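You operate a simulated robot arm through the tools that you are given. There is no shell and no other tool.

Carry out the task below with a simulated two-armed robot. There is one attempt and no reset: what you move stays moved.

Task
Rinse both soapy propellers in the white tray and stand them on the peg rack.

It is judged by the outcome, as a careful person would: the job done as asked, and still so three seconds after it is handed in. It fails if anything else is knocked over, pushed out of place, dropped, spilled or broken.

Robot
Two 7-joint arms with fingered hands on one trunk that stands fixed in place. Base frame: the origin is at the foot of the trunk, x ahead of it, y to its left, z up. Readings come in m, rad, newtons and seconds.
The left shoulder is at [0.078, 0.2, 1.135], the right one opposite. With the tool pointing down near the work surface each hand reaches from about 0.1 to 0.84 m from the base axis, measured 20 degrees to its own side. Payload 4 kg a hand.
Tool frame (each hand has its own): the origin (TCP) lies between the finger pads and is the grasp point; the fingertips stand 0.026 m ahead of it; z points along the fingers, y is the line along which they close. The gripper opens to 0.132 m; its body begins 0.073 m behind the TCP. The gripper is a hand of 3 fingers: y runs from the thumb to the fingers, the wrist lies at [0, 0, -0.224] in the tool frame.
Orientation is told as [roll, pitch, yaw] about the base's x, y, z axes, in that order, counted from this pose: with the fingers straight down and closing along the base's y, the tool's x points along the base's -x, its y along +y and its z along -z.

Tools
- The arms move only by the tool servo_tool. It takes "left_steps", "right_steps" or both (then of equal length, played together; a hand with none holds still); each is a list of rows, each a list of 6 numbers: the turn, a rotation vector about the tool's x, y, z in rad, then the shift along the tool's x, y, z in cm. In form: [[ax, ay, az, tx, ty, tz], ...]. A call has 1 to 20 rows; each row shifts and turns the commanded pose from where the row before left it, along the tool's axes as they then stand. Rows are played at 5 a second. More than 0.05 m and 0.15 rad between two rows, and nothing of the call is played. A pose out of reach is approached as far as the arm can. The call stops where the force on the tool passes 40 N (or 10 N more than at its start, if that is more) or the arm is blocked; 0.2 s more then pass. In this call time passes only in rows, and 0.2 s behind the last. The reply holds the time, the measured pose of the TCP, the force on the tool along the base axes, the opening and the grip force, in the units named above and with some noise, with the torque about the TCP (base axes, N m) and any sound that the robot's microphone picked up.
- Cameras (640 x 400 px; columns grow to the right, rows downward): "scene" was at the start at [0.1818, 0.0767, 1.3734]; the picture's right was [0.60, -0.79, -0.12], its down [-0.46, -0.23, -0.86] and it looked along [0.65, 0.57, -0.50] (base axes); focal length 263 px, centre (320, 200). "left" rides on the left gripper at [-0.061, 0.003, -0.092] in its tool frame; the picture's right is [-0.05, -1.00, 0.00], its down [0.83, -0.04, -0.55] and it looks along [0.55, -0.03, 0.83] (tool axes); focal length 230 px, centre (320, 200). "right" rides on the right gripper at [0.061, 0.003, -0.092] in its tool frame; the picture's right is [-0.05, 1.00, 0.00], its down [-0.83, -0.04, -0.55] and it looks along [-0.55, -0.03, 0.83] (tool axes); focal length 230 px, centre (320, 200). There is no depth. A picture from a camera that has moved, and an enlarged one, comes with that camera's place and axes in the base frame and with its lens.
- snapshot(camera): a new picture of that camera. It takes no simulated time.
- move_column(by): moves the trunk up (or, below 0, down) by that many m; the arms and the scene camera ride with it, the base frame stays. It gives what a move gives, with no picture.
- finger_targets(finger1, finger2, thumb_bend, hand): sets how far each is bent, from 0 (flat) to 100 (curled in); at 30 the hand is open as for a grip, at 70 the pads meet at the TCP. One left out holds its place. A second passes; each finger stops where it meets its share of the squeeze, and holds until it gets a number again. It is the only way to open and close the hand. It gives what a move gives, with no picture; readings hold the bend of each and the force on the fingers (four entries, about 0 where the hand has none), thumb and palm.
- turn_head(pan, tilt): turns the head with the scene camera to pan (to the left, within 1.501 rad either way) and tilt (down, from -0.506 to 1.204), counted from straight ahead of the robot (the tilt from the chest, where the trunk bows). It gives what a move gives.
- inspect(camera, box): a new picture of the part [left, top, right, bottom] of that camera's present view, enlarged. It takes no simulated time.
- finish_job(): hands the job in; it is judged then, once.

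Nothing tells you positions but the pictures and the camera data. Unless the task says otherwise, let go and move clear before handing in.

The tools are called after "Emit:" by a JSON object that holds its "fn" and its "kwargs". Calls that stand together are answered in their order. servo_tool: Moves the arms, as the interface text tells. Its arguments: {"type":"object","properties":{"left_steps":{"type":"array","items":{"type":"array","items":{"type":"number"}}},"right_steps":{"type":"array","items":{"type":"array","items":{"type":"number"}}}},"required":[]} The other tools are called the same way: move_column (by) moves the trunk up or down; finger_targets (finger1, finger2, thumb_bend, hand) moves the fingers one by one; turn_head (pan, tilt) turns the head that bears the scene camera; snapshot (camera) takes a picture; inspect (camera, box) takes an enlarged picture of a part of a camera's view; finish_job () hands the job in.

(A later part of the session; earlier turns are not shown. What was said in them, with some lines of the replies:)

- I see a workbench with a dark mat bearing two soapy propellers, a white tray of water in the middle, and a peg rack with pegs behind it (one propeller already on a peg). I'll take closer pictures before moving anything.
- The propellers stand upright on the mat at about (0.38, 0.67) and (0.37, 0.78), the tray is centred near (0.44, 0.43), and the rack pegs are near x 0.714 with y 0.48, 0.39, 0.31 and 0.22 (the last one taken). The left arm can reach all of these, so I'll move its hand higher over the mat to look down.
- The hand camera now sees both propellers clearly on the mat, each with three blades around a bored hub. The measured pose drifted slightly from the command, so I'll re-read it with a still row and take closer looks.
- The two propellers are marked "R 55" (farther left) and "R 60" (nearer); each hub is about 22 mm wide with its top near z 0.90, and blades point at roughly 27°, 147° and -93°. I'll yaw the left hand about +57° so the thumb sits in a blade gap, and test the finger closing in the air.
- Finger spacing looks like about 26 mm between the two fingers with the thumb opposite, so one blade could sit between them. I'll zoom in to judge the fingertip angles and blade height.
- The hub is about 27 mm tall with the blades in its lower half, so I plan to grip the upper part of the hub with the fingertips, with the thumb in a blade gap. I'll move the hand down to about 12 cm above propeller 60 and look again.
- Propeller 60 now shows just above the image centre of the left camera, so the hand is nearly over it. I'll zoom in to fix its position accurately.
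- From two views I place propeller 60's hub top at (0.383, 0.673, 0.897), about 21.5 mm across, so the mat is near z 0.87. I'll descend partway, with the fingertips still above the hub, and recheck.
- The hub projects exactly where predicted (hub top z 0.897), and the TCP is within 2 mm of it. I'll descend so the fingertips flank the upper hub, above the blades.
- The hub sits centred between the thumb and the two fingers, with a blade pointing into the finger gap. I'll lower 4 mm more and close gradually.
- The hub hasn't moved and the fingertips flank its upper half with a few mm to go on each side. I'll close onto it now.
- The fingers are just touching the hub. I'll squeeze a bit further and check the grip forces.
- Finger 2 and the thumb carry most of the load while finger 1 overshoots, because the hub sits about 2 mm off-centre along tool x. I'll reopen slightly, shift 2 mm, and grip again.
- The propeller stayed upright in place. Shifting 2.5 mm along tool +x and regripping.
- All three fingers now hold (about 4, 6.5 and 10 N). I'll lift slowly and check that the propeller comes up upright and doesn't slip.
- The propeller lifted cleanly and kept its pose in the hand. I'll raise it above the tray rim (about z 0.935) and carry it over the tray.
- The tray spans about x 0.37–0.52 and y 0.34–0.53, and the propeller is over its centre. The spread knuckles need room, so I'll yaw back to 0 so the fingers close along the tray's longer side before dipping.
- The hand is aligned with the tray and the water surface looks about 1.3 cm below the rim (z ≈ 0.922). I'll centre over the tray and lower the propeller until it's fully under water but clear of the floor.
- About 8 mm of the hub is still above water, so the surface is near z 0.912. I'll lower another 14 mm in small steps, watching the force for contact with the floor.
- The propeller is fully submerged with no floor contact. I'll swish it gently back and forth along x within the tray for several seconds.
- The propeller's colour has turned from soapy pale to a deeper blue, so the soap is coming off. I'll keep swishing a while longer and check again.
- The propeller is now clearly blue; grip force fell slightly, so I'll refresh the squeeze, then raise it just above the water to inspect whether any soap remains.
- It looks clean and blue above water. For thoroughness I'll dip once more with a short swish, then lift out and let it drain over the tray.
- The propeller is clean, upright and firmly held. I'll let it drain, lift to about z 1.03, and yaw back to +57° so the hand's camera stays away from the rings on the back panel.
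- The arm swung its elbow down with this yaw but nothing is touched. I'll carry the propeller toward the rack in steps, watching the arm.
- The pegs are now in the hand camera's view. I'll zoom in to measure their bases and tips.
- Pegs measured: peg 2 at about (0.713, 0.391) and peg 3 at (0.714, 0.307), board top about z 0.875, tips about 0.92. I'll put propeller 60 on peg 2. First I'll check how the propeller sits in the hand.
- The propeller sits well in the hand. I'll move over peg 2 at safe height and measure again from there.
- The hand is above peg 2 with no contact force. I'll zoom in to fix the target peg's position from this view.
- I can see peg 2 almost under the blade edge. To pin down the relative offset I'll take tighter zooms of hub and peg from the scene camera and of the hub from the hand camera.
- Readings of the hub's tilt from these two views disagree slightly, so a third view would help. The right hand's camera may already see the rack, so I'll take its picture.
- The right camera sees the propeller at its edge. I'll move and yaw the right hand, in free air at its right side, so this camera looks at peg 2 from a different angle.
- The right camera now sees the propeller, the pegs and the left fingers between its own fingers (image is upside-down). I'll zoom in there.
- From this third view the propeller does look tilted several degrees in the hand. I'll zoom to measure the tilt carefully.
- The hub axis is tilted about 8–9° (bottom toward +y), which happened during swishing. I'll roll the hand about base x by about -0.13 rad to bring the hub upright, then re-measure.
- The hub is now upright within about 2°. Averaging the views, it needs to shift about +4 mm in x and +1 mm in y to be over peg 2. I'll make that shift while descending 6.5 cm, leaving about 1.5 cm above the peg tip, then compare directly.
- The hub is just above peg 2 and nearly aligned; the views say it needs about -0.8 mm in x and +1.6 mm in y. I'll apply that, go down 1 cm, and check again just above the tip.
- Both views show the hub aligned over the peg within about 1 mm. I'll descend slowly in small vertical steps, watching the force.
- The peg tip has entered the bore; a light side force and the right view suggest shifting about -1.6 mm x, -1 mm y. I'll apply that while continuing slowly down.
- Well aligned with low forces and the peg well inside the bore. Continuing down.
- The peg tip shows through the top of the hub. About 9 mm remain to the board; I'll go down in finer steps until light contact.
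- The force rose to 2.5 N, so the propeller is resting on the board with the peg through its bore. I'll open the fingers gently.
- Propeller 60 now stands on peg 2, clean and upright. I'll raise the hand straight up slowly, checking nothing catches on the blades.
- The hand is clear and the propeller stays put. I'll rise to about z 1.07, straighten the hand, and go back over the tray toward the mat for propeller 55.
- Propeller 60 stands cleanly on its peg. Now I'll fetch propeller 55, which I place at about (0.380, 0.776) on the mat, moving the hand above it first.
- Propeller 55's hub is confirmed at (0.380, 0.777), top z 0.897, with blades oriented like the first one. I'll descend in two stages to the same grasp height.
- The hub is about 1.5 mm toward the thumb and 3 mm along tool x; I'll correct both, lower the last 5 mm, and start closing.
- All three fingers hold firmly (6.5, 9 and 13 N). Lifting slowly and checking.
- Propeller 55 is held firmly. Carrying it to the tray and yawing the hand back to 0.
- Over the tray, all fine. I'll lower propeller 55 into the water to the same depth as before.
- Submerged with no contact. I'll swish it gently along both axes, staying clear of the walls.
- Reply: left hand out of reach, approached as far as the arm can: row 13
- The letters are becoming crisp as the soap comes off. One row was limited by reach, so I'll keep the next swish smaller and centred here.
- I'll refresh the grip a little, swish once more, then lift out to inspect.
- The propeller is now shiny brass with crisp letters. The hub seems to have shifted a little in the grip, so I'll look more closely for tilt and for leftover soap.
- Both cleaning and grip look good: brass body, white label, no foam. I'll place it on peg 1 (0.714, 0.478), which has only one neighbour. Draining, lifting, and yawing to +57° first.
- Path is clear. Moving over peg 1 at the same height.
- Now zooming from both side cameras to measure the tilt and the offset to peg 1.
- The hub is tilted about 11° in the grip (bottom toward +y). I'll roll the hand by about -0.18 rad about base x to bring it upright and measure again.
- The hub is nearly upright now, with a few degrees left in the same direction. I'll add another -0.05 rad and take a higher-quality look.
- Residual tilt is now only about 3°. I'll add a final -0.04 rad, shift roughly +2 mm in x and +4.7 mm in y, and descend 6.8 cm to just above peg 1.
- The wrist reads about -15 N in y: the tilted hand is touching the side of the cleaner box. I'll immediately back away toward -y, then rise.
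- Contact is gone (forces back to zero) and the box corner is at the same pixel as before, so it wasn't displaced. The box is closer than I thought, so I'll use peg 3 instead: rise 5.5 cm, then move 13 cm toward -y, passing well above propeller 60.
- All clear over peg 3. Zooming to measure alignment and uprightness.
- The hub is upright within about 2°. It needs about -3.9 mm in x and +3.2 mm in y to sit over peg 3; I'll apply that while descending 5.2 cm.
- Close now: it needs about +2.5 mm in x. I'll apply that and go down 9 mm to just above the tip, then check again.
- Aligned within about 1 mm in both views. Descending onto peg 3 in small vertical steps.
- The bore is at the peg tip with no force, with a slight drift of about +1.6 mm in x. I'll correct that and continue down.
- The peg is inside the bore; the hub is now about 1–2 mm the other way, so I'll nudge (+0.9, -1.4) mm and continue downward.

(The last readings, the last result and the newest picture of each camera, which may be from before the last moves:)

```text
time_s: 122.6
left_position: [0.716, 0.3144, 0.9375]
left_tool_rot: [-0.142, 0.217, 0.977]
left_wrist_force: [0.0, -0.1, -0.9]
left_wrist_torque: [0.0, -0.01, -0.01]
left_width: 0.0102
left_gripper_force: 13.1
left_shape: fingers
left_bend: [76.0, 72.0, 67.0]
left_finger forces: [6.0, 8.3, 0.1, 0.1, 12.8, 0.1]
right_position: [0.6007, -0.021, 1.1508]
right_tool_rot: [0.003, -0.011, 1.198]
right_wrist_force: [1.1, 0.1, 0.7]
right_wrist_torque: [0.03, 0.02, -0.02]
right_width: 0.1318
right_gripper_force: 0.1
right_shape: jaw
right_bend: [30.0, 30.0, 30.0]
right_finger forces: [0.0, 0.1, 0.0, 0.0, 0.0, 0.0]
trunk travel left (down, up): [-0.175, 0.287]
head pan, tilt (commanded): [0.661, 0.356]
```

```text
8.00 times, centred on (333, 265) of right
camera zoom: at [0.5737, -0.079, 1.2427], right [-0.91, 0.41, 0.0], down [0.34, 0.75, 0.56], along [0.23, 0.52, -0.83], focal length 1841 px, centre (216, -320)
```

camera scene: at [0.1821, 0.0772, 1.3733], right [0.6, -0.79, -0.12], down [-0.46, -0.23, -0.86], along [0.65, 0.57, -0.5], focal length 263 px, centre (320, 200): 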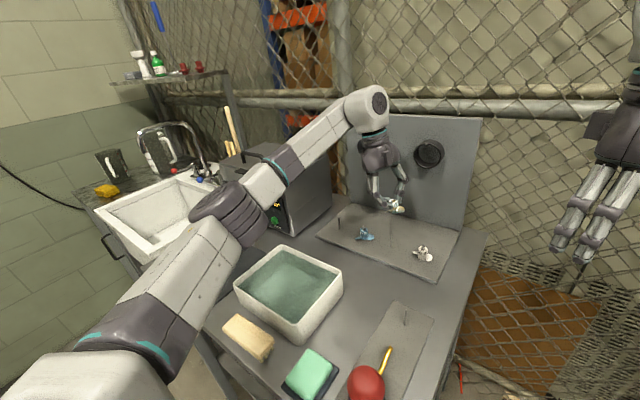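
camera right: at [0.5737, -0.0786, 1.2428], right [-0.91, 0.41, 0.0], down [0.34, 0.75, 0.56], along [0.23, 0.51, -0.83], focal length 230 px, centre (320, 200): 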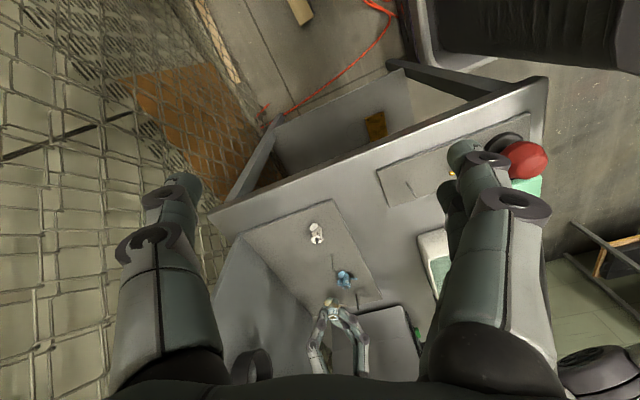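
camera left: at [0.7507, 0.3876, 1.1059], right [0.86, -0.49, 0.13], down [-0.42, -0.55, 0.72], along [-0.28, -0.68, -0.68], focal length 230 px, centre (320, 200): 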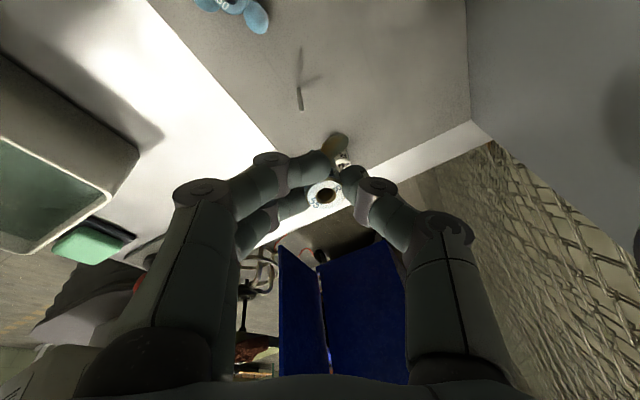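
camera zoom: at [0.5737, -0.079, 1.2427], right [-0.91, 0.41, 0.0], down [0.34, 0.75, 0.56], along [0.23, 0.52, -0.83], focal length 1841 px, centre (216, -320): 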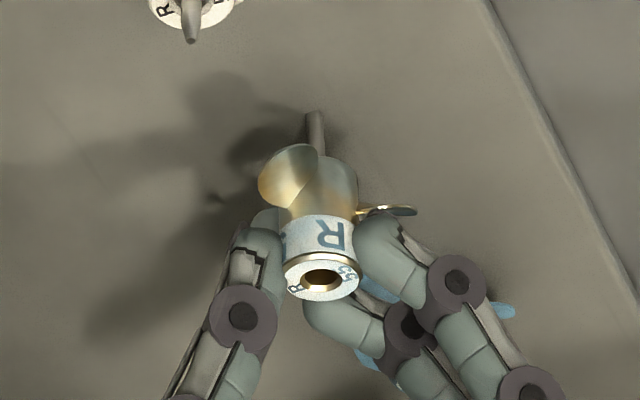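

Well centred again. Continuing down.

Emit:
{"fn": "servo_tool", "kwargs": {"left_steps": [[0, 0, 0, -0.08, 0.062, 0.386], [0, 0, 0, -0.08, 0.062, 0.386], [0, 0, 0, -0.08, 0.062, 0.386], [0, 0, 0, 0, 0, 0]]}}

Emit:
{"fn": "inspect", "kwargs": {"camera": "scene", "box": [372, 218, 412, 251]}}

Emit:
{"fn": "inspect", "kwargs": {"camera": "right", "box": [313, 235, 353, 285]}}

```text
time_s: 123.6
left_position: [0.7155, 0.3138, 0.9261]
left_tool_rot: [-0.142, 0.215, 0.975]
left_wrist_force: [0.1, -0.6, -0.6]
left_wrist_torque: [0.02, 0.02, 0.0]
left_width: 0.0104
left_gripper_force: 13.9
left_shape: fingers
left_bend: [76.0, 72.0, 67.0]
left_finger forces: [6.3, 8.1, 0.0, 0.1, 12.8, 0.0]
right_position: [0.6002, -0.0206, 1.1507]
right_tool_rot: [0.003, -0.011, 1.198]
right_wrist_force: [-1.5, 0.5, -0.1]
right_wrist_torque: [0.03, -0.01, 0.0]
right_width: 0.1318
right_gripper_force: 0.0
right_shape: jaw
right_bend: [30.0, 30.0, 30.0]
right_finger forces: [0.0, 0.1, 0.1, 0.0, 0.0, 0.1]
trunk travel left (down, up): [-0.175, 0.287]
head pan, tilt (commanded): [0.661, 0.356]
```

```text
12.12 times, centred on (392, 234) of scene
camera zoom: at [0.1822, 0.0768, 1.3733], right [0.6, -0.79, -0.12], down [-0.46, -0.23, -0.86], along [0.65, 0.57, -0.5], focal length 3188 px, centre (-553, -218)
```

zoom: 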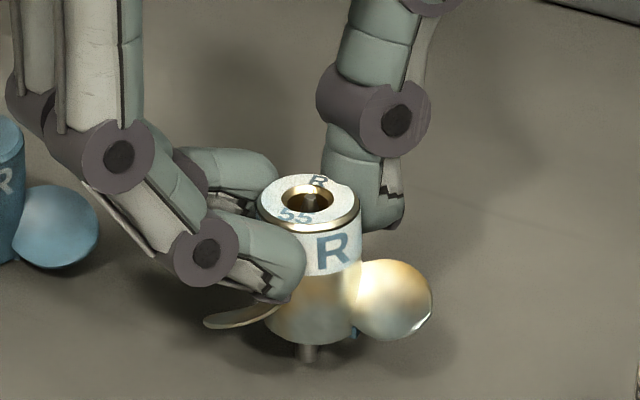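

```text
8.00 times, centred on (333, 260) of right
camera zoom: at [0.5738, -0.079, 1.2427], right [-0.91, 0.41, 0.0], down [0.34, 0.75, 0.56], along [0.23, 0.52, -0.83], focal length 1841 px, centre (216, -280)
```

zoom: 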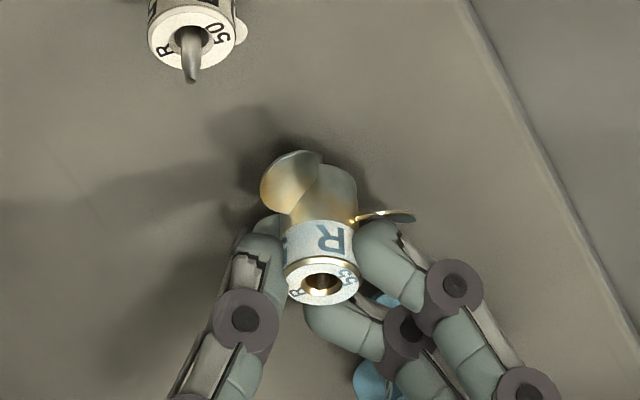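

The peg tip is visible centred in the bore. About 12 mm remain; going down more finely.

Emit:
{"fn": "servo_tool", "kwargs": {"left_steps": [[0, 0, 0, -0.06, 0.045, 0.29], [0, 0, 0, -0.06, 0.045, 0.29], [0, 0, 0, -0.05, 0.035, 0.24], [0, 0, 0, 0, 0, 0]]}}

Emit:
{"fn": "inspect", "kwargs": {"camera": "scene", "box": [372, 218, 412, 251]}}

```text
time_s: 124.6
left_position: [0.7151, 0.3142, 0.9172]
left_tool_rot: [-0.143, 0.217, 0.978]
left_wrist_force: [0.2, -0.5, -0.5]
left_wrist_torque: [0.07, -0.01, 0.0]
left_width: 0.0102
left_gripper_force: 13.7
left_shape: fingers
left_bend: [76.0, 72.0, 67.0]
left_finger forces: [6.4, 8.0, 0.0, 0.0, 12.8, 0.0]
right_position: [0.5998, -0.0196, 1.1495]
right_tool_rot: [0.004, -0.011, 1.199]
right_wrist_force: [1.1, -0.5, -0.8]
right_wrist_torque: [0.0, -0.01, 0.02]
right_width: 0.132
right_gripper_force: 0.1
right_shape: jaw
right_bend: [30.0, 30.0, 30.0]
right_finger forces: [0.1, 0.1, 0.0, 0.1, 0.0, 0.0]
trunk travel left (down, up): [-0.175, 0.287]
head pan, tilt (commanded): [0.661, 0.356]
```

```text
12.12 times, centred on (392, 234) of scene
camera zoom: at [0.1823, 0.0769, 1.3733], right [0.6, -0.79, -0.12], down [-0.46, -0.23, -0.86], along [0.65, 0.57, -0.5], focal length 3188 px, centre (-553, -218)
```

zoom: 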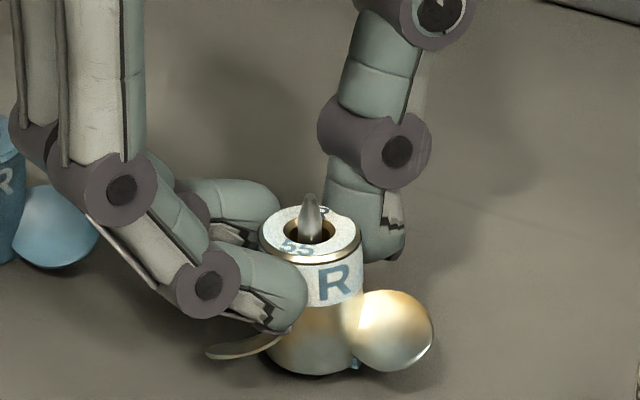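

Emit:
{"fn": "servo_tool", "kwargs": {"left_steps": [[0, 0, 0, -0.03, 0.022, 0.145], [0, 0, 0, -0.03, 0.022, 0.145], [0, 0, 0, 0, 0, 0]]}}

Emit:
{"fn": "inspect", "kwargs": {"camera": "scene", "box": [352, 215, 412, 255]}}

```text
time_s: 125.4
left_position: [0.7153, 0.3143, 0.9145]
left_tool_rot: [-0.142, 0.216, 0.979]
left_wrist_force: [-0.4, 0.3, -0.5]
left_wrist_torque: [0.0, -0.03, -0.01]
left_width: 0.0104
left_gripper_force: 14.0
left_shape: fingers
left_bend: [76.0, 72.0, 67.0]
left_finger forces: [6.0, 8.1, 0.0, 0.0, 12.6, 0.0]
right_position: [0.6005, -0.019, 1.1506]
right_tool_rot: [0.004, -0.011, 1.199]
right_wrist_force: [0.0, -0.3, 0.9]
right_wrist_torque: [0.0, 0.0, 0.04]
right_width: 0.1321
right_gripper_force: 0.1
right_shape: jaw
right_bend: [30.0, 30.0, 30.0]
right_finger forces: [0.0, 0.0, 0.1, 0.0, 0.0, 0.0]
trunk travel left (down, up): [-0.175, 0.287]
head pan, tilt (commanded): [0.661, 0.356]
```

```text
10.00 times, centred on (382, 235) of scene
camera zoom: at [0.1822, 0.0768, 1.3733], right [0.6, -0.79, -0.12], down [-0.46, -0.23, -0.86], along [0.65, 0.57, -0.5], focal length 2630 px, centre (-300, -150)
```

zoom: 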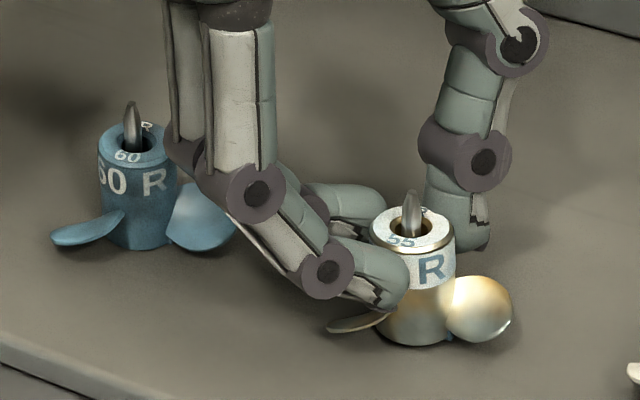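

Emit:
{"fn": "servo_tool", "kwargs": {"left_steps": [[0, 0, 0, -0.025, 0.018, 0.12], [0, 0, 0, -0.025, 0.018, 0.12], [0, 0, 0, 0, 0, 0]]}}

Emit:
{"fn": "inspect", "kwargs": {"camera": "right", "box": [310, 232, 370, 292]}}

Emit:
{"fn": "inspect", "kwargs": {"camera": "scene", "box": [376, 222, 408, 252]}}

```text
time_s: 126.2
left_position: [0.7152, 0.3134, 0.9148]
left_tool_rot: [-0.147, 0.215, 0.979]
left_wrist_force: [-0.9, 0.8, 5.3]
left_wrist_torque: [0.02, -0.02, 0.01]
left_width: 0.0103
left_gripper_force: 17.3
left_shape: fingers
left_bend: [77.0, 72.0, 67.0]
left_finger forces: [11.2, 7.9, 0.1, 0.0, 14.5, 0.0]
right_position: [0.5992, -0.0217, 1.1502]
right_tool_rot: [0.001, -0.011, 1.198]
right_wrist_force: [1.4, -0.5, 0.6]
right_wrist_torque: [-0.02, 0.02, -0.02]
right_width: 0.1317
right_gripper_force: 0.0
right_shape: jaw
right_bend: [30.0, 30.0, 30.0]
right_finger forces: [0.1, 0.0, 0.0, 0.0, 0.0, 0.0]
trunk travel left (down, up): [-0.175, 0.287]
head pan, tilt (commanded): [0.661, 0.356]
```

```text
6.67 times, centred on (340, 262) of right
camera zoom: at [0.573, -0.079, 1.2433], right [-0.91, 0.41, 0.0], down [0.34, 0.75, 0.56], along [0.23, 0.52, -0.83], focal length 1534 px, centre (187, -213)
```

zoom: 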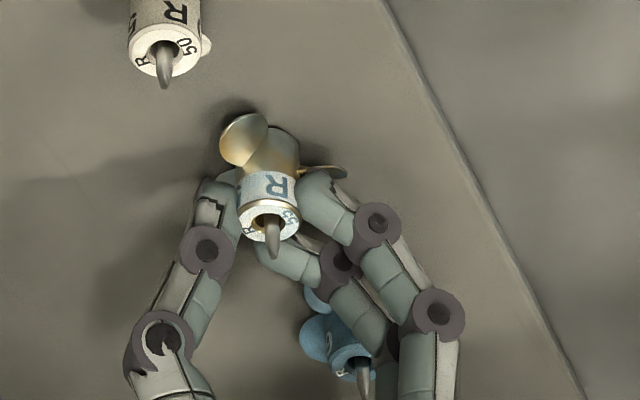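

```text
13.33 times, centred on (392, 237) of scene
camera zoom: at [0.1813, 0.0766, 1.3736], right [0.6, -0.79, -0.12], down [-0.46, -0.23, -0.86], along [0.65, 0.57, -0.5], focal length 3507 px, centre (-640, -293)
```

zoom: 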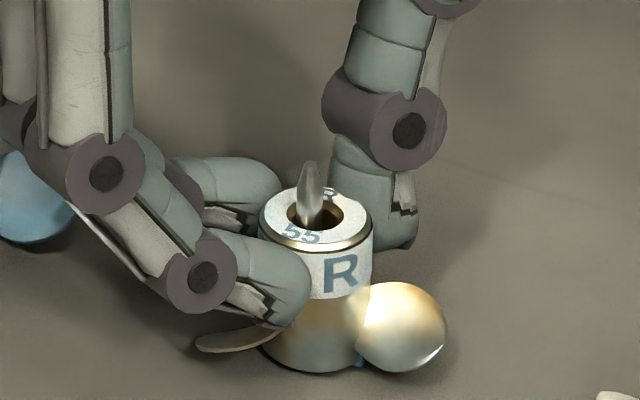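

The board contact is clear (5 N upward), so propeller 55 is seated. Opening the fingers gently.

Emit:
{"fn": "finger_targets", "kwargs": {"hand": "left", "finger1": 63, "finger2": 63, "thumb_bend": 62}}

Emit:
{"fn": "inspect", "kwargs": {"camera": "scene", "box": [352, 215, 412, 255]}}

Emit:
{"fn": "inspect", "kwargs": {"camera": "right", "box": [310, 232, 370, 292]}}

```text
time_s: 127.2
left_position: [0.7145, 0.3149, 0.9138]
left_tool_rot: [-0.143, 0.215, 0.978]
left_wrist_force: [-1.3, 1.5, 10.6]
left_wrist_torque: [-0.09, 0.2, -0.02]
left_width: 0.0266
left_gripper_force: 5.5
left_shape: fingers
left_bend: [63.0, 69.0, 62.0]
left_finger forces: [0.0, 11.1, 0.0, 0.1, 0.0, 0.1]
right_position: [0.6003, -0.0211, 1.1526]
right_tool_rot: [0.001, -0.009, 1.199]
right_wrist_force: [0.6, 0.5, -0.6]
right_wrist_torque: [0.01, 0.01, -0.04]
right_width: 0.132
right_gripper_force: 0.1
right_shape: jaw
right_bend: [30.0, 30.0, 30.0]
right_finger forces: [0.0, 0.0, 0.0, 0.0, 0.0, 0.0]
trunk travel left (down, up): [-0.175, 0.287]
head pan, tilt (commanded): [0.661, 0.356]
```

```text
10.00 times, centred on (382, 235) of scene
camera zoom: at [0.1805, 0.0764, 1.3736], right [0.6, -0.79, -0.12], down [-0.46, -0.23, -0.86], along [0.65, 0.57, -0.5], focal length 2630 px, centre (-300, -150)
```

zoom: 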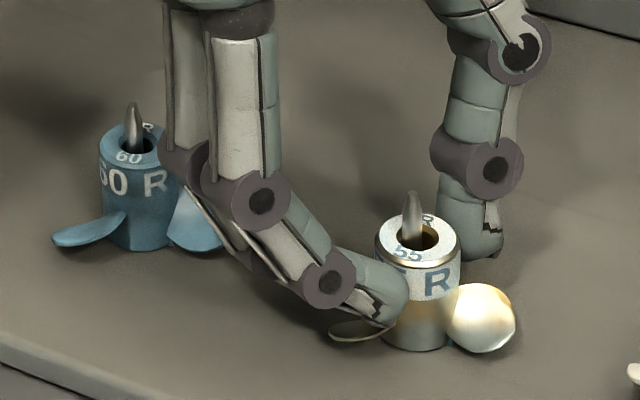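

```text
6.67 times, centred on (340, 262) of right
camera zoom: at [0.5723, -0.0792, 1.2435], right [-0.91, 0.41, 0.0], down [0.34, 0.75, 0.56], along [0.23, 0.52, -0.83], focal length 1534 px, centre (187, -213)
```

zoom: 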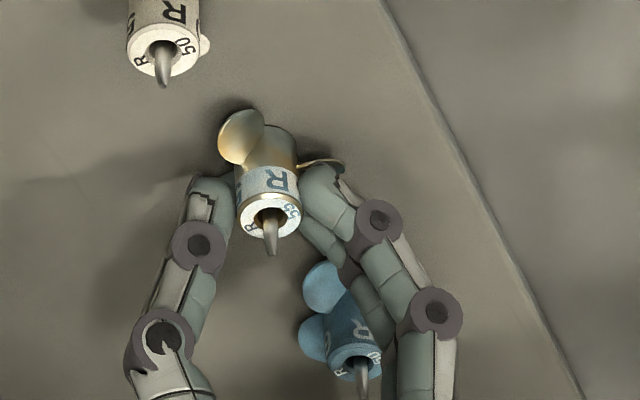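

Finger 2 is pressing down on something (10 N upward reaction), as happened before with the first propeller. I'll raise the hand a few mm to free it before opening further.

Emit:
{"fn": "servo_tool", "kwargs": {"left_steps": [[0, 0, 0, 0.043, -0.028, -0.193], [0, 0, 0, 0.043, -0.028, -0.193], [0, 0, 0, 0, 0, 0]]}}

Emit:
{"fn": "inspect", "kwargs": {"camera": "scene", "box": [352, 215, 412, 255]}}

```text
time_s: 128.0
left_position: [0.7147, 0.3128, 0.9162]
left_tool_rot: [-0.142, 0.215, 0.976]
left_wrist_force: [0.6, 0.6, 1.6]
left_wrist_torque: [0.01, 0.03, -0.01]
left_width: 0.0265
left_gripper_force: 0.8
left_shape: fingers
left_bend: [63.0, 65.0, 62.0]
left_finger forces: [0.0, 1.5, 0.1, 0.1, 0.0, 0.0]
right_position: [0.5998, -0.0208, 1.15]
right_tool_rot: [0.003, -0.01, 1.199]
right_wrist_force: [0.1, 0.1, 0.1]
right_wrist_torque: [0.0, 0.0, -0.02]
right_width: 0.1318
right_gripper_force: 0.0
right_shape: jaw
right_bend: [30.0, 30.0, 30.0]
right_finger forces: [0.0, 0.0, 0.0, 0.0, 0.0, 0.0]
trunk travel left (down, up): [-0.175, 0.287]
head pan, tilt (commanded): [0.661, 0.356]
```

```text
10.00 times, centred on (382, 235) of scene
camera zoom: at [0.182, 0.0767, 1.3733], right [0.6, -0.79, -0.12], down [-0.46, -0.23, -0.86], along [0.65, 0.57, -0.5], focal length 2630 px, centre (-300, -150)
```

zoom: 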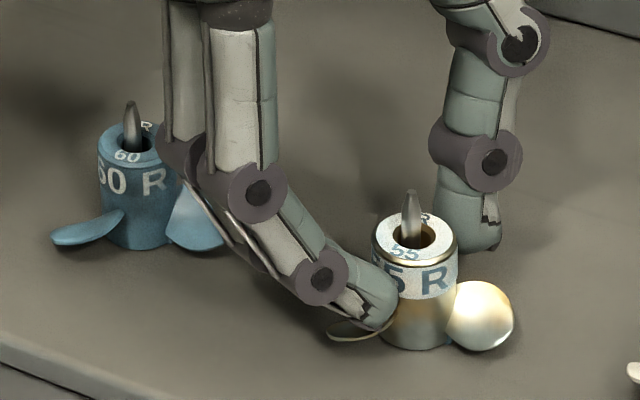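

Emit:
{"fn": "servo_tool", "kwargs": {"left_steps": [[0, 0, 0, 0.043, -0.028, -0.193], [0, 0, 0, 0.043, -0.028, -0.193], [0, 0, 0, 0, 0, 0]]}}

Emit:
{"fn": "finger_targets", "kwargs": {"hand": "left", "finger1": 58, "finger2": 58, "thumb_bend": 54}}

Emit:
{"fn": "inspect", "kwargs": {"camera": "scene", "box": [352, 215, 412, 255]}}

Emit:
{"fn": "inspect", "kwargs": {"camera": "right", "box": [310, 232, 370, 292]}}

```text
time_s: 128.8
left_position: [0.7162, 0.3129, 0.9201]
left_tool_rot: [-0.143, 0.216, 0.978]
left_wrist_force: [-0.1, 1.1, -0.1]
left_wrist_torque: [0.02, 0.04, 0.01]
left_width: 0.027
left_gripper_force: 0.1
left_shape: fingers
left_bend: [63.0, 63.0, 62.0]
left_finger forces: [0.0, 0.1, 0.1, 0.0, 0.0, 0.0]
right_position: [0.5998, -0.0211, 1.1503]
right_tool_rot: [0.003, -0.01, 1.199]
right_wrist_force: [-0.2, 0.0, 0.2]
right_wrist_torque: [-0.01, -0.01, 0.02]
right_width: 0.1318
right_gripper_force: 0.2
right_shape: jaw
right_bend: [30.0, 30.0, 30.0]
right_finger forces: [0.1, 0.0, 0.0, 0.1, 0.0, 0.1]
trunk travel left (down, up): [-0.175, 0.287]
head pan, tilt (commanded): [0.661, 0.356]
```

```text
time_s: 129.8
left_position: [0.7148, 0.3125, 0.9193]
left_tool_rot: [-0.141, 0.218, 0.977]
left_wrist_force: [-0.3, 0.6, -0.3]
left_wrist_torque: [0.0, 0.02, -0.04]
left_width: 0.0488
left_gripper_force: 0.0
left_shape: fingers
left_bend: [57.0, 57.0, 54.0]
left_finger forces: [0.0, 0.0, 0.0, 0.1, 0.0, 0.0]
right_position: [0.5997, -0.02, 1.1497]
right_tool_rot: [0.006, -0.013, 1.2]
right_wrist_force: [-0.9, 0.0, 0.1]
right_wrist_torque: [-0.02, 0.02, 0.02]
right_width: 0.132
right_gripper_force: 0.1
right_shape: jaw
right_bend: [30.0, 30.0, 30.0]
right_finger forces: [0.0, 0.1, 0.0, 0.0, 0.0, 0.0]
trunk travel left (down, up): [-0.175, 0.287]
head pan, tilt (commanded): [0.661, 0.356]
```

```text
10.00 times, centred on (382, 235) of scene
camera zoom: at [0.1821, 0.0768, 1.3733], right [0.6, -0.79, -0.12], down [-0.46, -0.23, -0.86], along [0.65, 0.57, -0.5], focal length 2630 px, centre (-300, -150)
```

zoom: 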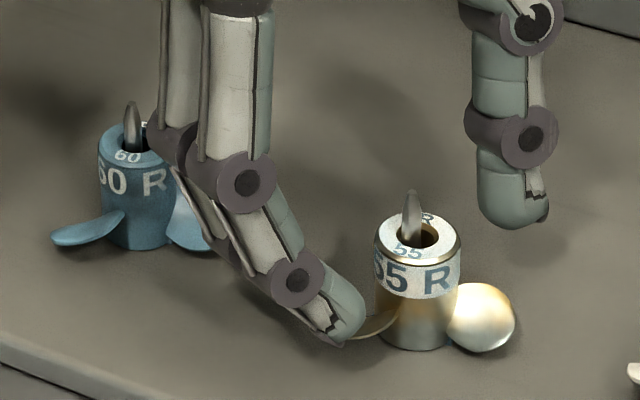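

```text
6.67 times, centred on (340, 262) of right
camera zoom: at [0.5737, -0.079, 1.2427], right [-0.91, 0.41, 0.0], down [0.34, 0.75, 0.56], along [0.23, 0.52, -0.83], focal length 1534 px, centre (187, -213)
```

zoom: 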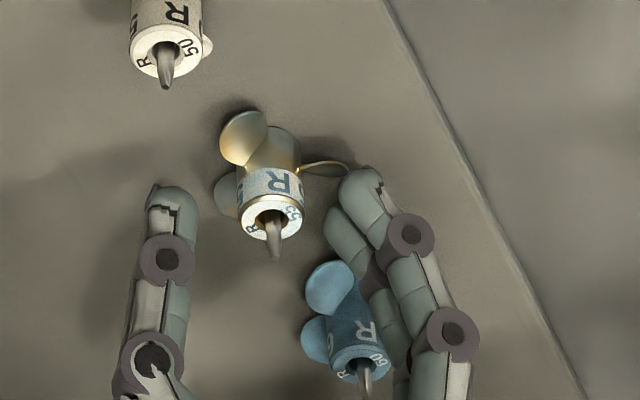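

Propeller 55 is standing on peg 3 and the fingers are free of it. Raising the hand straight up slowly.

Emit:
{"fn": "servo_tool", "kwargs": {"left_steps": [[0, 0, 0, 0.108, -0.07, -0.483], [0, 0, 0, 0.108, -0.07, -0.483], [0, 0, 0, 0.215, -0.14, -0.966], [0, 0, 0, 0.215, -0.14, -0.966], [0, 0, 0, 0.215, -0.14, -0.966], [0, 0, 0, 0, 0, 0]]}}

Emit:
{"fn": "inspect", "kwargs": {"camera": "scene", "box": [340, 200, 440, 270]}}

```text
time_s: 131.2
left_position: [0.7152, 0.3146, 0.9589]
left_tool_rot: [-0.142, 0.217, 0.976]
left_wrist_force: [0.0, -0.4, -0.3]
left_wrist_torque: [-0.01, -0.04, -0.01]
left_width: 0.0487
left_gripper_force: 0.1
left_shape: fingers
left_bend: [57.0, 57.0, 54.0]
left_finger forces: [0.1, 0.0, 0.1, 0.1, 0.1, 0.0]
right_position: [0.6006, -0.0214, 1.1506]
right_tool_rot: [0.003, -0.011, 1.199]
right_wrist_force: [-0.3, 0.6, 0.1]
right_wrist_torque: [0.01, -0.01, -0.01]
right_width: 0.1322
right_gripper_force: 0.1
right_shape: jaw
right_bend: [30.0, 30.0, 30.0]
right_finger forces: [0.1, 0.1, 0.1, 0.0, 0.0, 0.0]
trunk travel left (down, up): [-0.175, 0.287]
head pan, tilt (commanded): [0.661, 0.356]
```

```text
5.71 times, centred on (390, 235) of scene
camera zoom: at [0.1822, 0.0769, 1.3733], right [0.6, -0.79, -0.12], down [-0.46, -0.23, -0.86], along [0.65, 0.57, -0.5], focal length 1503 px, centre (-80, 0)
```

zoom: 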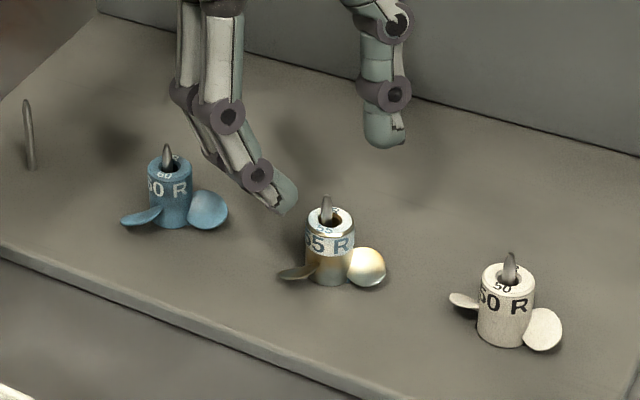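

Both propellers stand on the rack. I'll rise to a safe height, straighten the hand and move it back clear of the rack.

Emit:
{"fn": "servo_tool", "kwargs": {"left_steps": [[0, 0, 0, 0.5375, -0.35, -2.415], [0, 0, 0, 0.5375, -0.35, -2.415], [0, 0, 0, 0.5375, -0.35, -2.415], [0, 0, 0, 0.5375, -0.35, -2.415], [0, 0, 0, 0.5375, -0.35, -2.415], [-0.0273, -0.0418, 0, 0, 0, 0], [-0.0328, -0.0502, 0, 0, 0, 0], [-0.0328, -0.0502, 0, 0, 0, 0], [-0.0328, -0.0502, 0, 0, 0, 0], [-0.0218, -0.0335, 0, 0, 0, 0], [0, 0, 0, 1.0, 2.5, -0.2], [0, 0, 0, 1.0, 2.5, -0.2], [0, 0, 0, 1.0, 2.5, -0.2], [0, 0, 0, 1.0, 2.5, -0.2], [0, 0, 0, 1.0, 2.5, -0.2], [0, 0, 0, 1.0, 2.5, -0.2], [0, 0, 0, 1.0, 2.5, -0.2], [0, 0, 0, 1.0, 2.5, -0.2], [0, 0, 0, 1.0, 2.0, -0.2], [0, 0, 0, 0, 0, 0]]}}

Emit:
{"fn": "snapshot", "kwargs": {"camera": "scene"}}

Emit:
{"fn": "inspect", "kwargs": {"camera": "scene", "box": [330, 195, 450, 275]}}

Emit:
{"fn": "snapshot", "kwargs": {"camera": "left"}}

```text
time_s: 135.4
left_position: [0.4792, 0.3597, 1.1015]
left_tool_rot: [0.008, -0.011, 0.994]
left_wrist_force: [0.1, -0.7, 0.0]
left_wrist_torque: [0.01, 0.03, 0.01]
left_width: 0.0488
left_gripper_force: 0.0
left_shape: fingers
left_bend: [57.0, 57.0, 54.0]
left_finger forces: [0.0, 0.0, 0.0, 0.0, 0.0, 0.1]
right_position: [0.6009, -0.0209, 1.1498]
right_tool_rot: [0.003, -0.011, 1.199]
right_wrist_force: [-0.6, -0.6, 0.5]
right_wrist_torque: [-0.02, 0.03, 0.02]
right_width: 0.1321
right_gripper_force: 0.0
right_shape: jaw
right_bend: [30.0, 30.0, 30.0]
right_finger forces: [0.0, 0.0, 0.1, 0.0, 0.0, 0.0]
trunk travel left (down, up): [-0.175, 0.287]
head pan, tilt (commanded): [0.661, 0.356]
```

```text
taken
camera scene: at [0.1825, 0.0766, 1.3732], right [0.6, -0.79, -0.12], down [-0.46, -0.23, -0.86], along [0.65, 0.57, -0.5], focal length 263 px, centre (320, 200)
```

scene: 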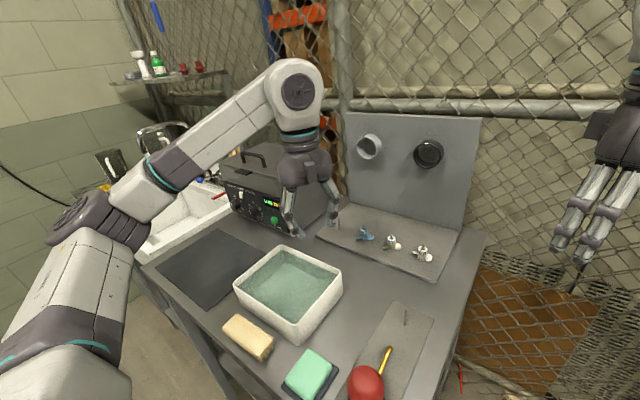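

```text
5.00 times, centred on (390, 235) of scene
camera zoom: at [0.1825, 0.0766, 1.3732], right [0.6, -0.79, -0.12], down [-0.46, -0.23, -0.86], along [0.65, 0.57, -0.5], focal length 1315 px, centre (-30, 25)
```

zoom: 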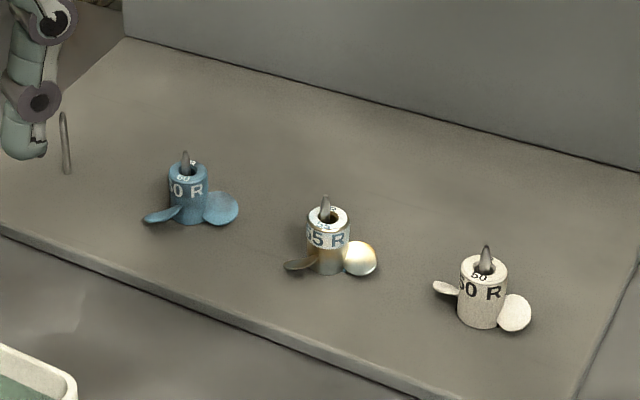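

```text
taken
camera left: at [0.5098, 0.4102, 1.194], right [0.87, -0.5, -0.01], down [-0.42, -0.73, 0.55], along [-0.28, -0.47, -0.84], focal length 230 px, centre (320, 200)
```

left: 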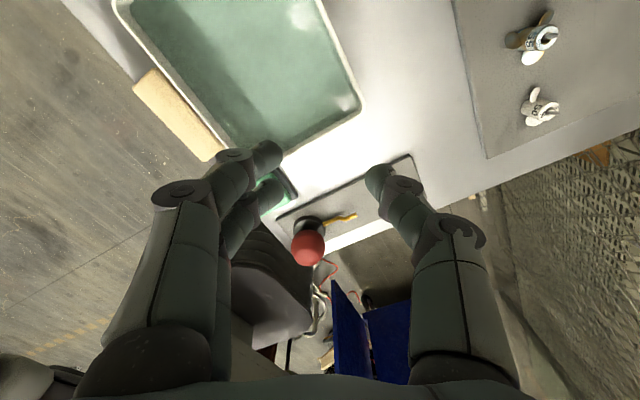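

Both propellers stand on pegs beside the existing one. I'll inspect them closely for soap, and check the cleaner box (display and position), the tray and the other items.

Emit:
{"fn": "inspect", "kwargs": {"camera": "scene", "box": [350, 222, 440, 272]}}

Emit:
{"fn": "inspect", "kwargs": {"camera": "scene", "box": [210, 140, 350, 240]}}

Emit:
{"fn": "inspect", "kwargs": {"camera": "scene", "box": [200, 230, 440, 400]}}

Emit:
{"fn": "inspect", "kwargs": {"camera": "right", "box": [300, 215, 380, 300]}}

```text
7.11 times, centred on (395, 247) of scene
camera zoom: at [0.1825, 0.0766, 1.3732], right [0.6, -0.79, -0.12], down [-0.46, -0.23, -0.86], along [0.65, 0.57, -0.5], focal length 1870 px, centre (-213, -134)
```

zoom: 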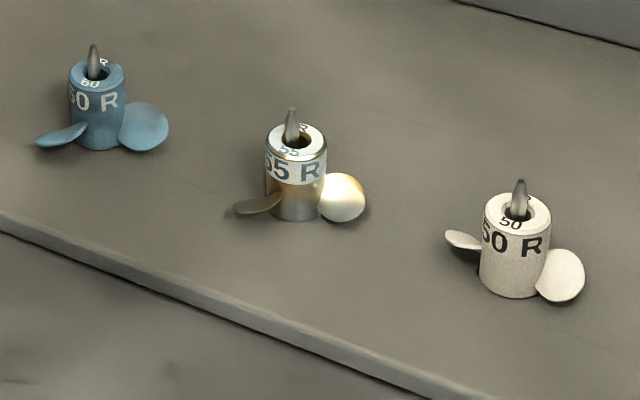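

```text
4.00 times, centred on (280, 190) of scene
camera zoom: at [0.1825, 0.0766, 1.3732], right [0.6, -0.79, -0.12], down [-0.46, -0.23, -0.86], along [0.65, 0.57, -0.5], focal length 1052 px, centre (480, 240)
```

zoom: 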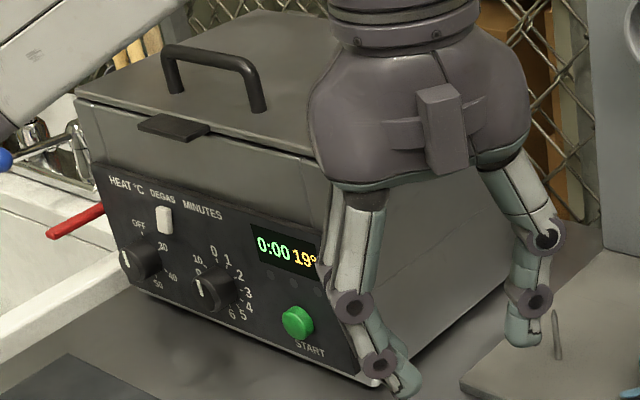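

```text
2.35 times, centred on (320, 315) of scene
camera zoom: at [0.1825, 0.0766, 1.3732], right [0.6, -0.79, -0.12], down [-0.46, -0.23, -0.86], along [0.65, 0.57, -0.5], focal length 619 px, centre (320, -71)
```

zoom: 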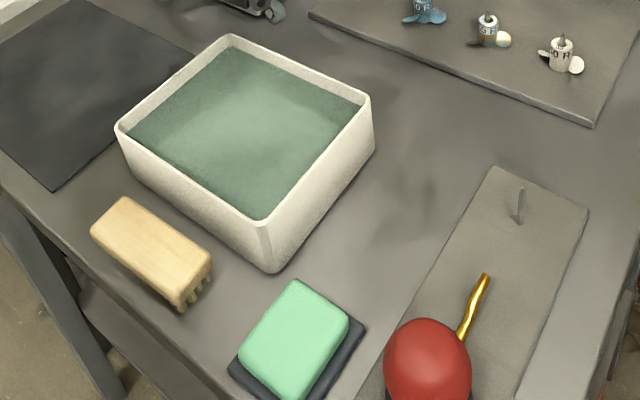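

```text
4.71 times, centred on (340, 258) of right
camera zoom: at [0.574, -0.0792, 1.2425], right [-0.91, 0.41, 0.0], down [0.34, 0.75, 0.56], along [0.23, 0.52, -0.83], focal length 1083 px, centre (226, -71)
```

zoom: 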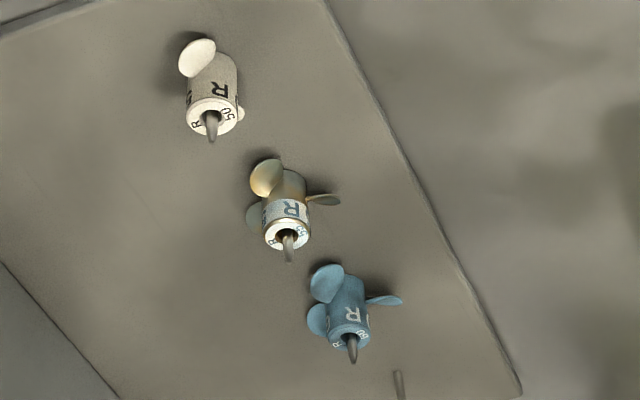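

Everything else looks undisturbed: the box display and START button are at the same pixels as before, and the tray, sponges and blower are in place. One last close look at each propeller for leftover soap.

Emit:
{"fn": "inspect", "kwargs": {"camera": "scene", "box": [380, 235, 408, 255]}}

Emit:
{"fn": "inspect", "kwargs": {"camera": "scene", "box": [350, 225, 378, 245]}}

Emit:
{"fn": "inspect", "kwargs": {"camera": "right", "box": [318, 245, 348, 272]}}

Emit:
{"fn": "inspect", "kwargs": {"camera": "right", "box": [330, 268, 360, 292]}}

```text
16.00 times, centred on (394, 245) of scene
camera zoom: at [0.1825, 0.0766, 1.3732], right [0.6, -0.79, -0.12], down [-0.46, -0.23, -0.86], along [0.65, 0.57, -0.5], focal length 4208 px, centre (-864, -520)
```

zoom: 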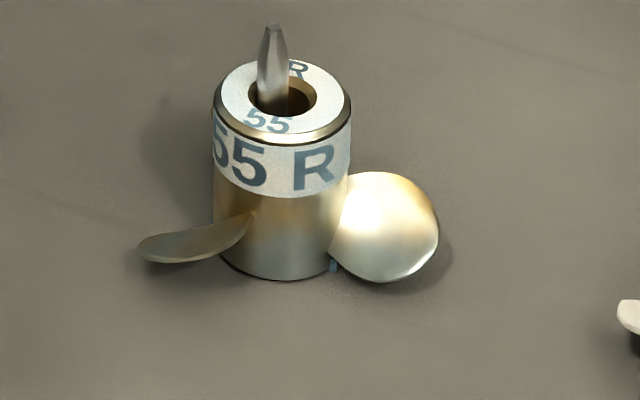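

```text
16.00 times, centred on (364, 235) of scene
camera zoom: at [0.1825, 0.0766, 1.3732], right [0.6, -0.79, -0.12], down [-0.46, -0.23, -0.86], along [0.65, 0.57, -0.5], focal length 4208 px, centre (-384, -360)
```

zoom: 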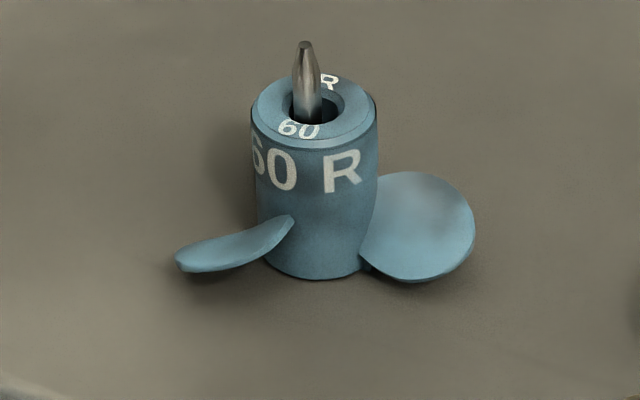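

```text
14.81 times, centred on (333, 258) of right
camera zoom: at [0.574, -0.0792, 1.2425], right [-0.91, 0.41, 0.0], down [0.34, 0.75, 0.56], along [0.23, 0.52, -0.83], focal length 3408 px, centre (127, -667)
```

zoom: 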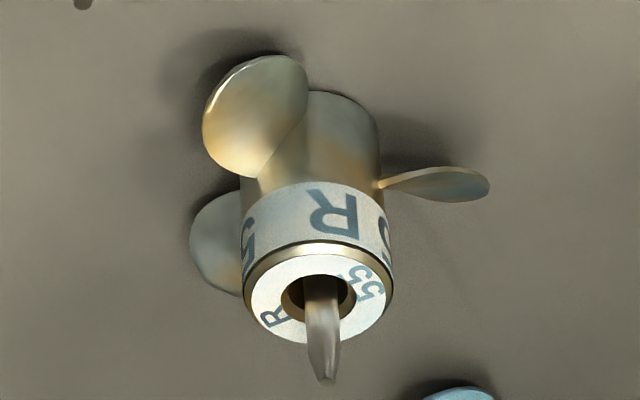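

```text
16.00 times, centred on (345, 280) of right
camera zoom: at [0.574, -0.0792, 1.2425], right [-0.91, 0.41, 0.0], down [0.34, 0.75, 0.56], along [0.23, 0.52, -0.83], focal length 3681 px, centre (-80, -1080)
```

zoom: 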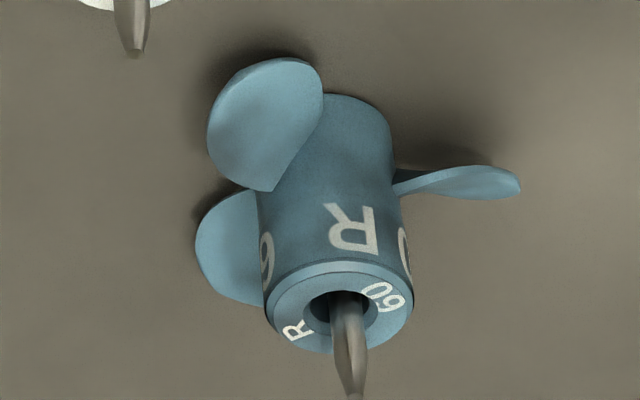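

I'd like a like-for-like comparison of lighting, so I'll look again at the untouched propeller 50 with the earlier zoom, and move the left hand further back to remove its shadow.

Emit:
{"fn": "servo_tool", "kwargs": {"left_steps": [[0, 0, 0, 1.5, 2.0, -0.5], [0, 0, 0, 1.5, 2.0, -0.5], [0, 0, 0, 1.5, 2.0, -0.5], [0, 0, 0, 1.5, 2.0, -0.5], [0, 0, 0, 1.5, 2.0, -0.5], [0, 0, 0, 1.5, 2.0, -0.5], [0, 0, 0, 0, 0, 0]]}}

Emit:
{"fn": "inspect", "kwargs": {"camera": "scene", "box": [405, 238, 437, 268]}}

Emit:
{"fn": "inspect", "kwargs": {"camera": "scene", "box": [335, 202, 395, 247]}}

Emit:
{"fn": "inspect", "kwargs": {"camera": "scene", "box": [376, 222, 408, 252]}}

```text
time_s: 137.0
left_position: [0.3357, 0.3451, 1.1294]
left_tool_rot: [0.007, -0.007, 0.994]
left_wrist_force: [0.7, -1.0, -0.8]
left_wrist_torque: [0.03, -0.02, 0.0]
left_width: 0.0492
left_gripper_force: 0.0
left_shape: fingers
left_bend: [57.0, 57.0, 54.0]
left_finger forces: [0.0, 0.0, 0.0, 0.0, 0.0, 0.0]
left hand out of reach, approached as far as the arm can: row 6
right_position: [0.6011, -0.0202, 1.1484]
right_tool_rot: [0.003, -0.009, 1.199]
right_wrist_force: [-0.7, -0.9, -0.1]
right_wrist_torque: [-0.03, -0.01, 0.0]
right_width: 0.1318
right_gripper_force: 0.1
right_shape: jaw
right_bend: [30.0, 30.0, 30.0]
right_finger forces: [0.0, 0.0, 0.0, 0.1, 0.1, 0.1]
trunk travel left (down, up): [-0.175, 0.287]
head pan, tilt (commanded): [0.661, 0.356]
```

```text
13.33 times, centred on (421, 253) of scene
camera zoom: at [0.1823, 0.0768, 1.3733], right [0.6, -0.79, -0.12], down [-0.46, -0.23, -0.86], along [0.65, 0.57, -0.5], focal length 3507 px, centre (-1027, -507)
```

zoom: 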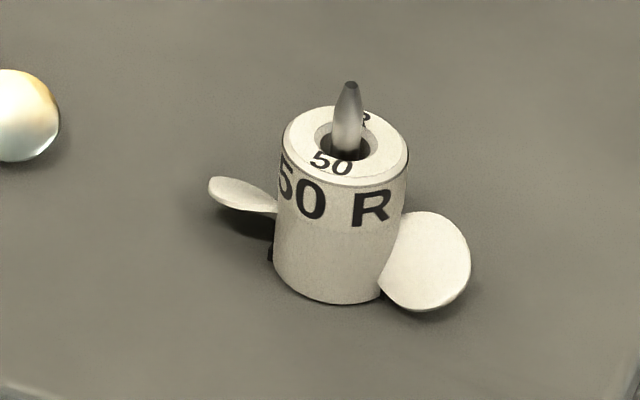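

```text
8.89 times, centred on (365, 224) of scene
camera zoom: at [0.1823, 0.0768, 1.3733], right [0.6, -0.79, -0.12], down [-0.46, -0.23, -0.86], along [0.65, 0.57, -0.5], focal length 2338 px, centre (-80, -18)
```

zoom: 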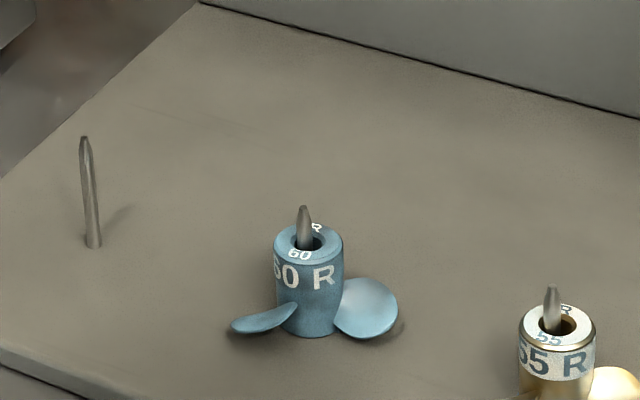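

```text
13.33 times, centred on (392, 237) of scene
camera zoom: at [0.1823, 0.0768, 1.3733], right [0.6, -0.79, -0.12], down [-0.46, -0.23, -0.86], along [0.65, 0.57, -0.5], focal length 3507 px, centre (-640, -293)
```

zoom: 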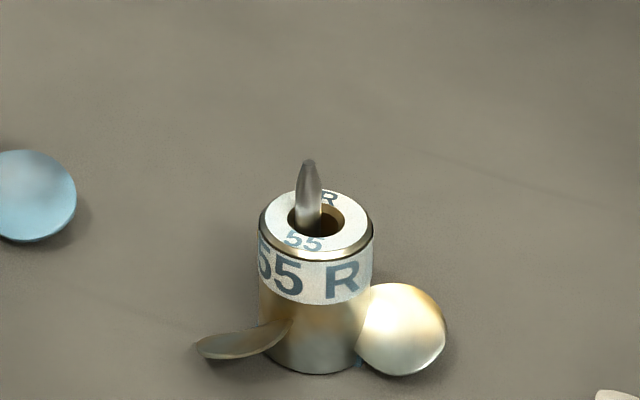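

Both propellers are rinsed clean and stand upright on the rack: "60" on peg 2 and "55" on peg 3. Both hands are clear, and everything else is where it started. Handing the job in.

Emit:
{"fn": "finish_job", "kwargs": {}}

```text
The job is handed in.
```

I rinsed both soapy propellers in the white tray and stood them upright on the peg rack. "60" is on the second peg from the left and "55" is on the third, beside the "50" that was already there. In my last close-up pictures they looked free of soap.

- **Bumped the cleaner box:** My hand touched its side at about 15 N while I was lining up "55" over the leftmost peg. I backed off and used the third peg instead. In later pictures its corner and START button were where they had been, and the display still read 0:00.
- **Other items:** The tray, sponges and blower looked undisturbed when I checked.
- **Tilt in the grip:** Each propeller tipped about 10° in the fingers while I swished it. I straightened it before lowering it onto its peg, and both looked upright after I let go.

Both hands were empty and clear when I handed the job in. I have not seen the verdict.
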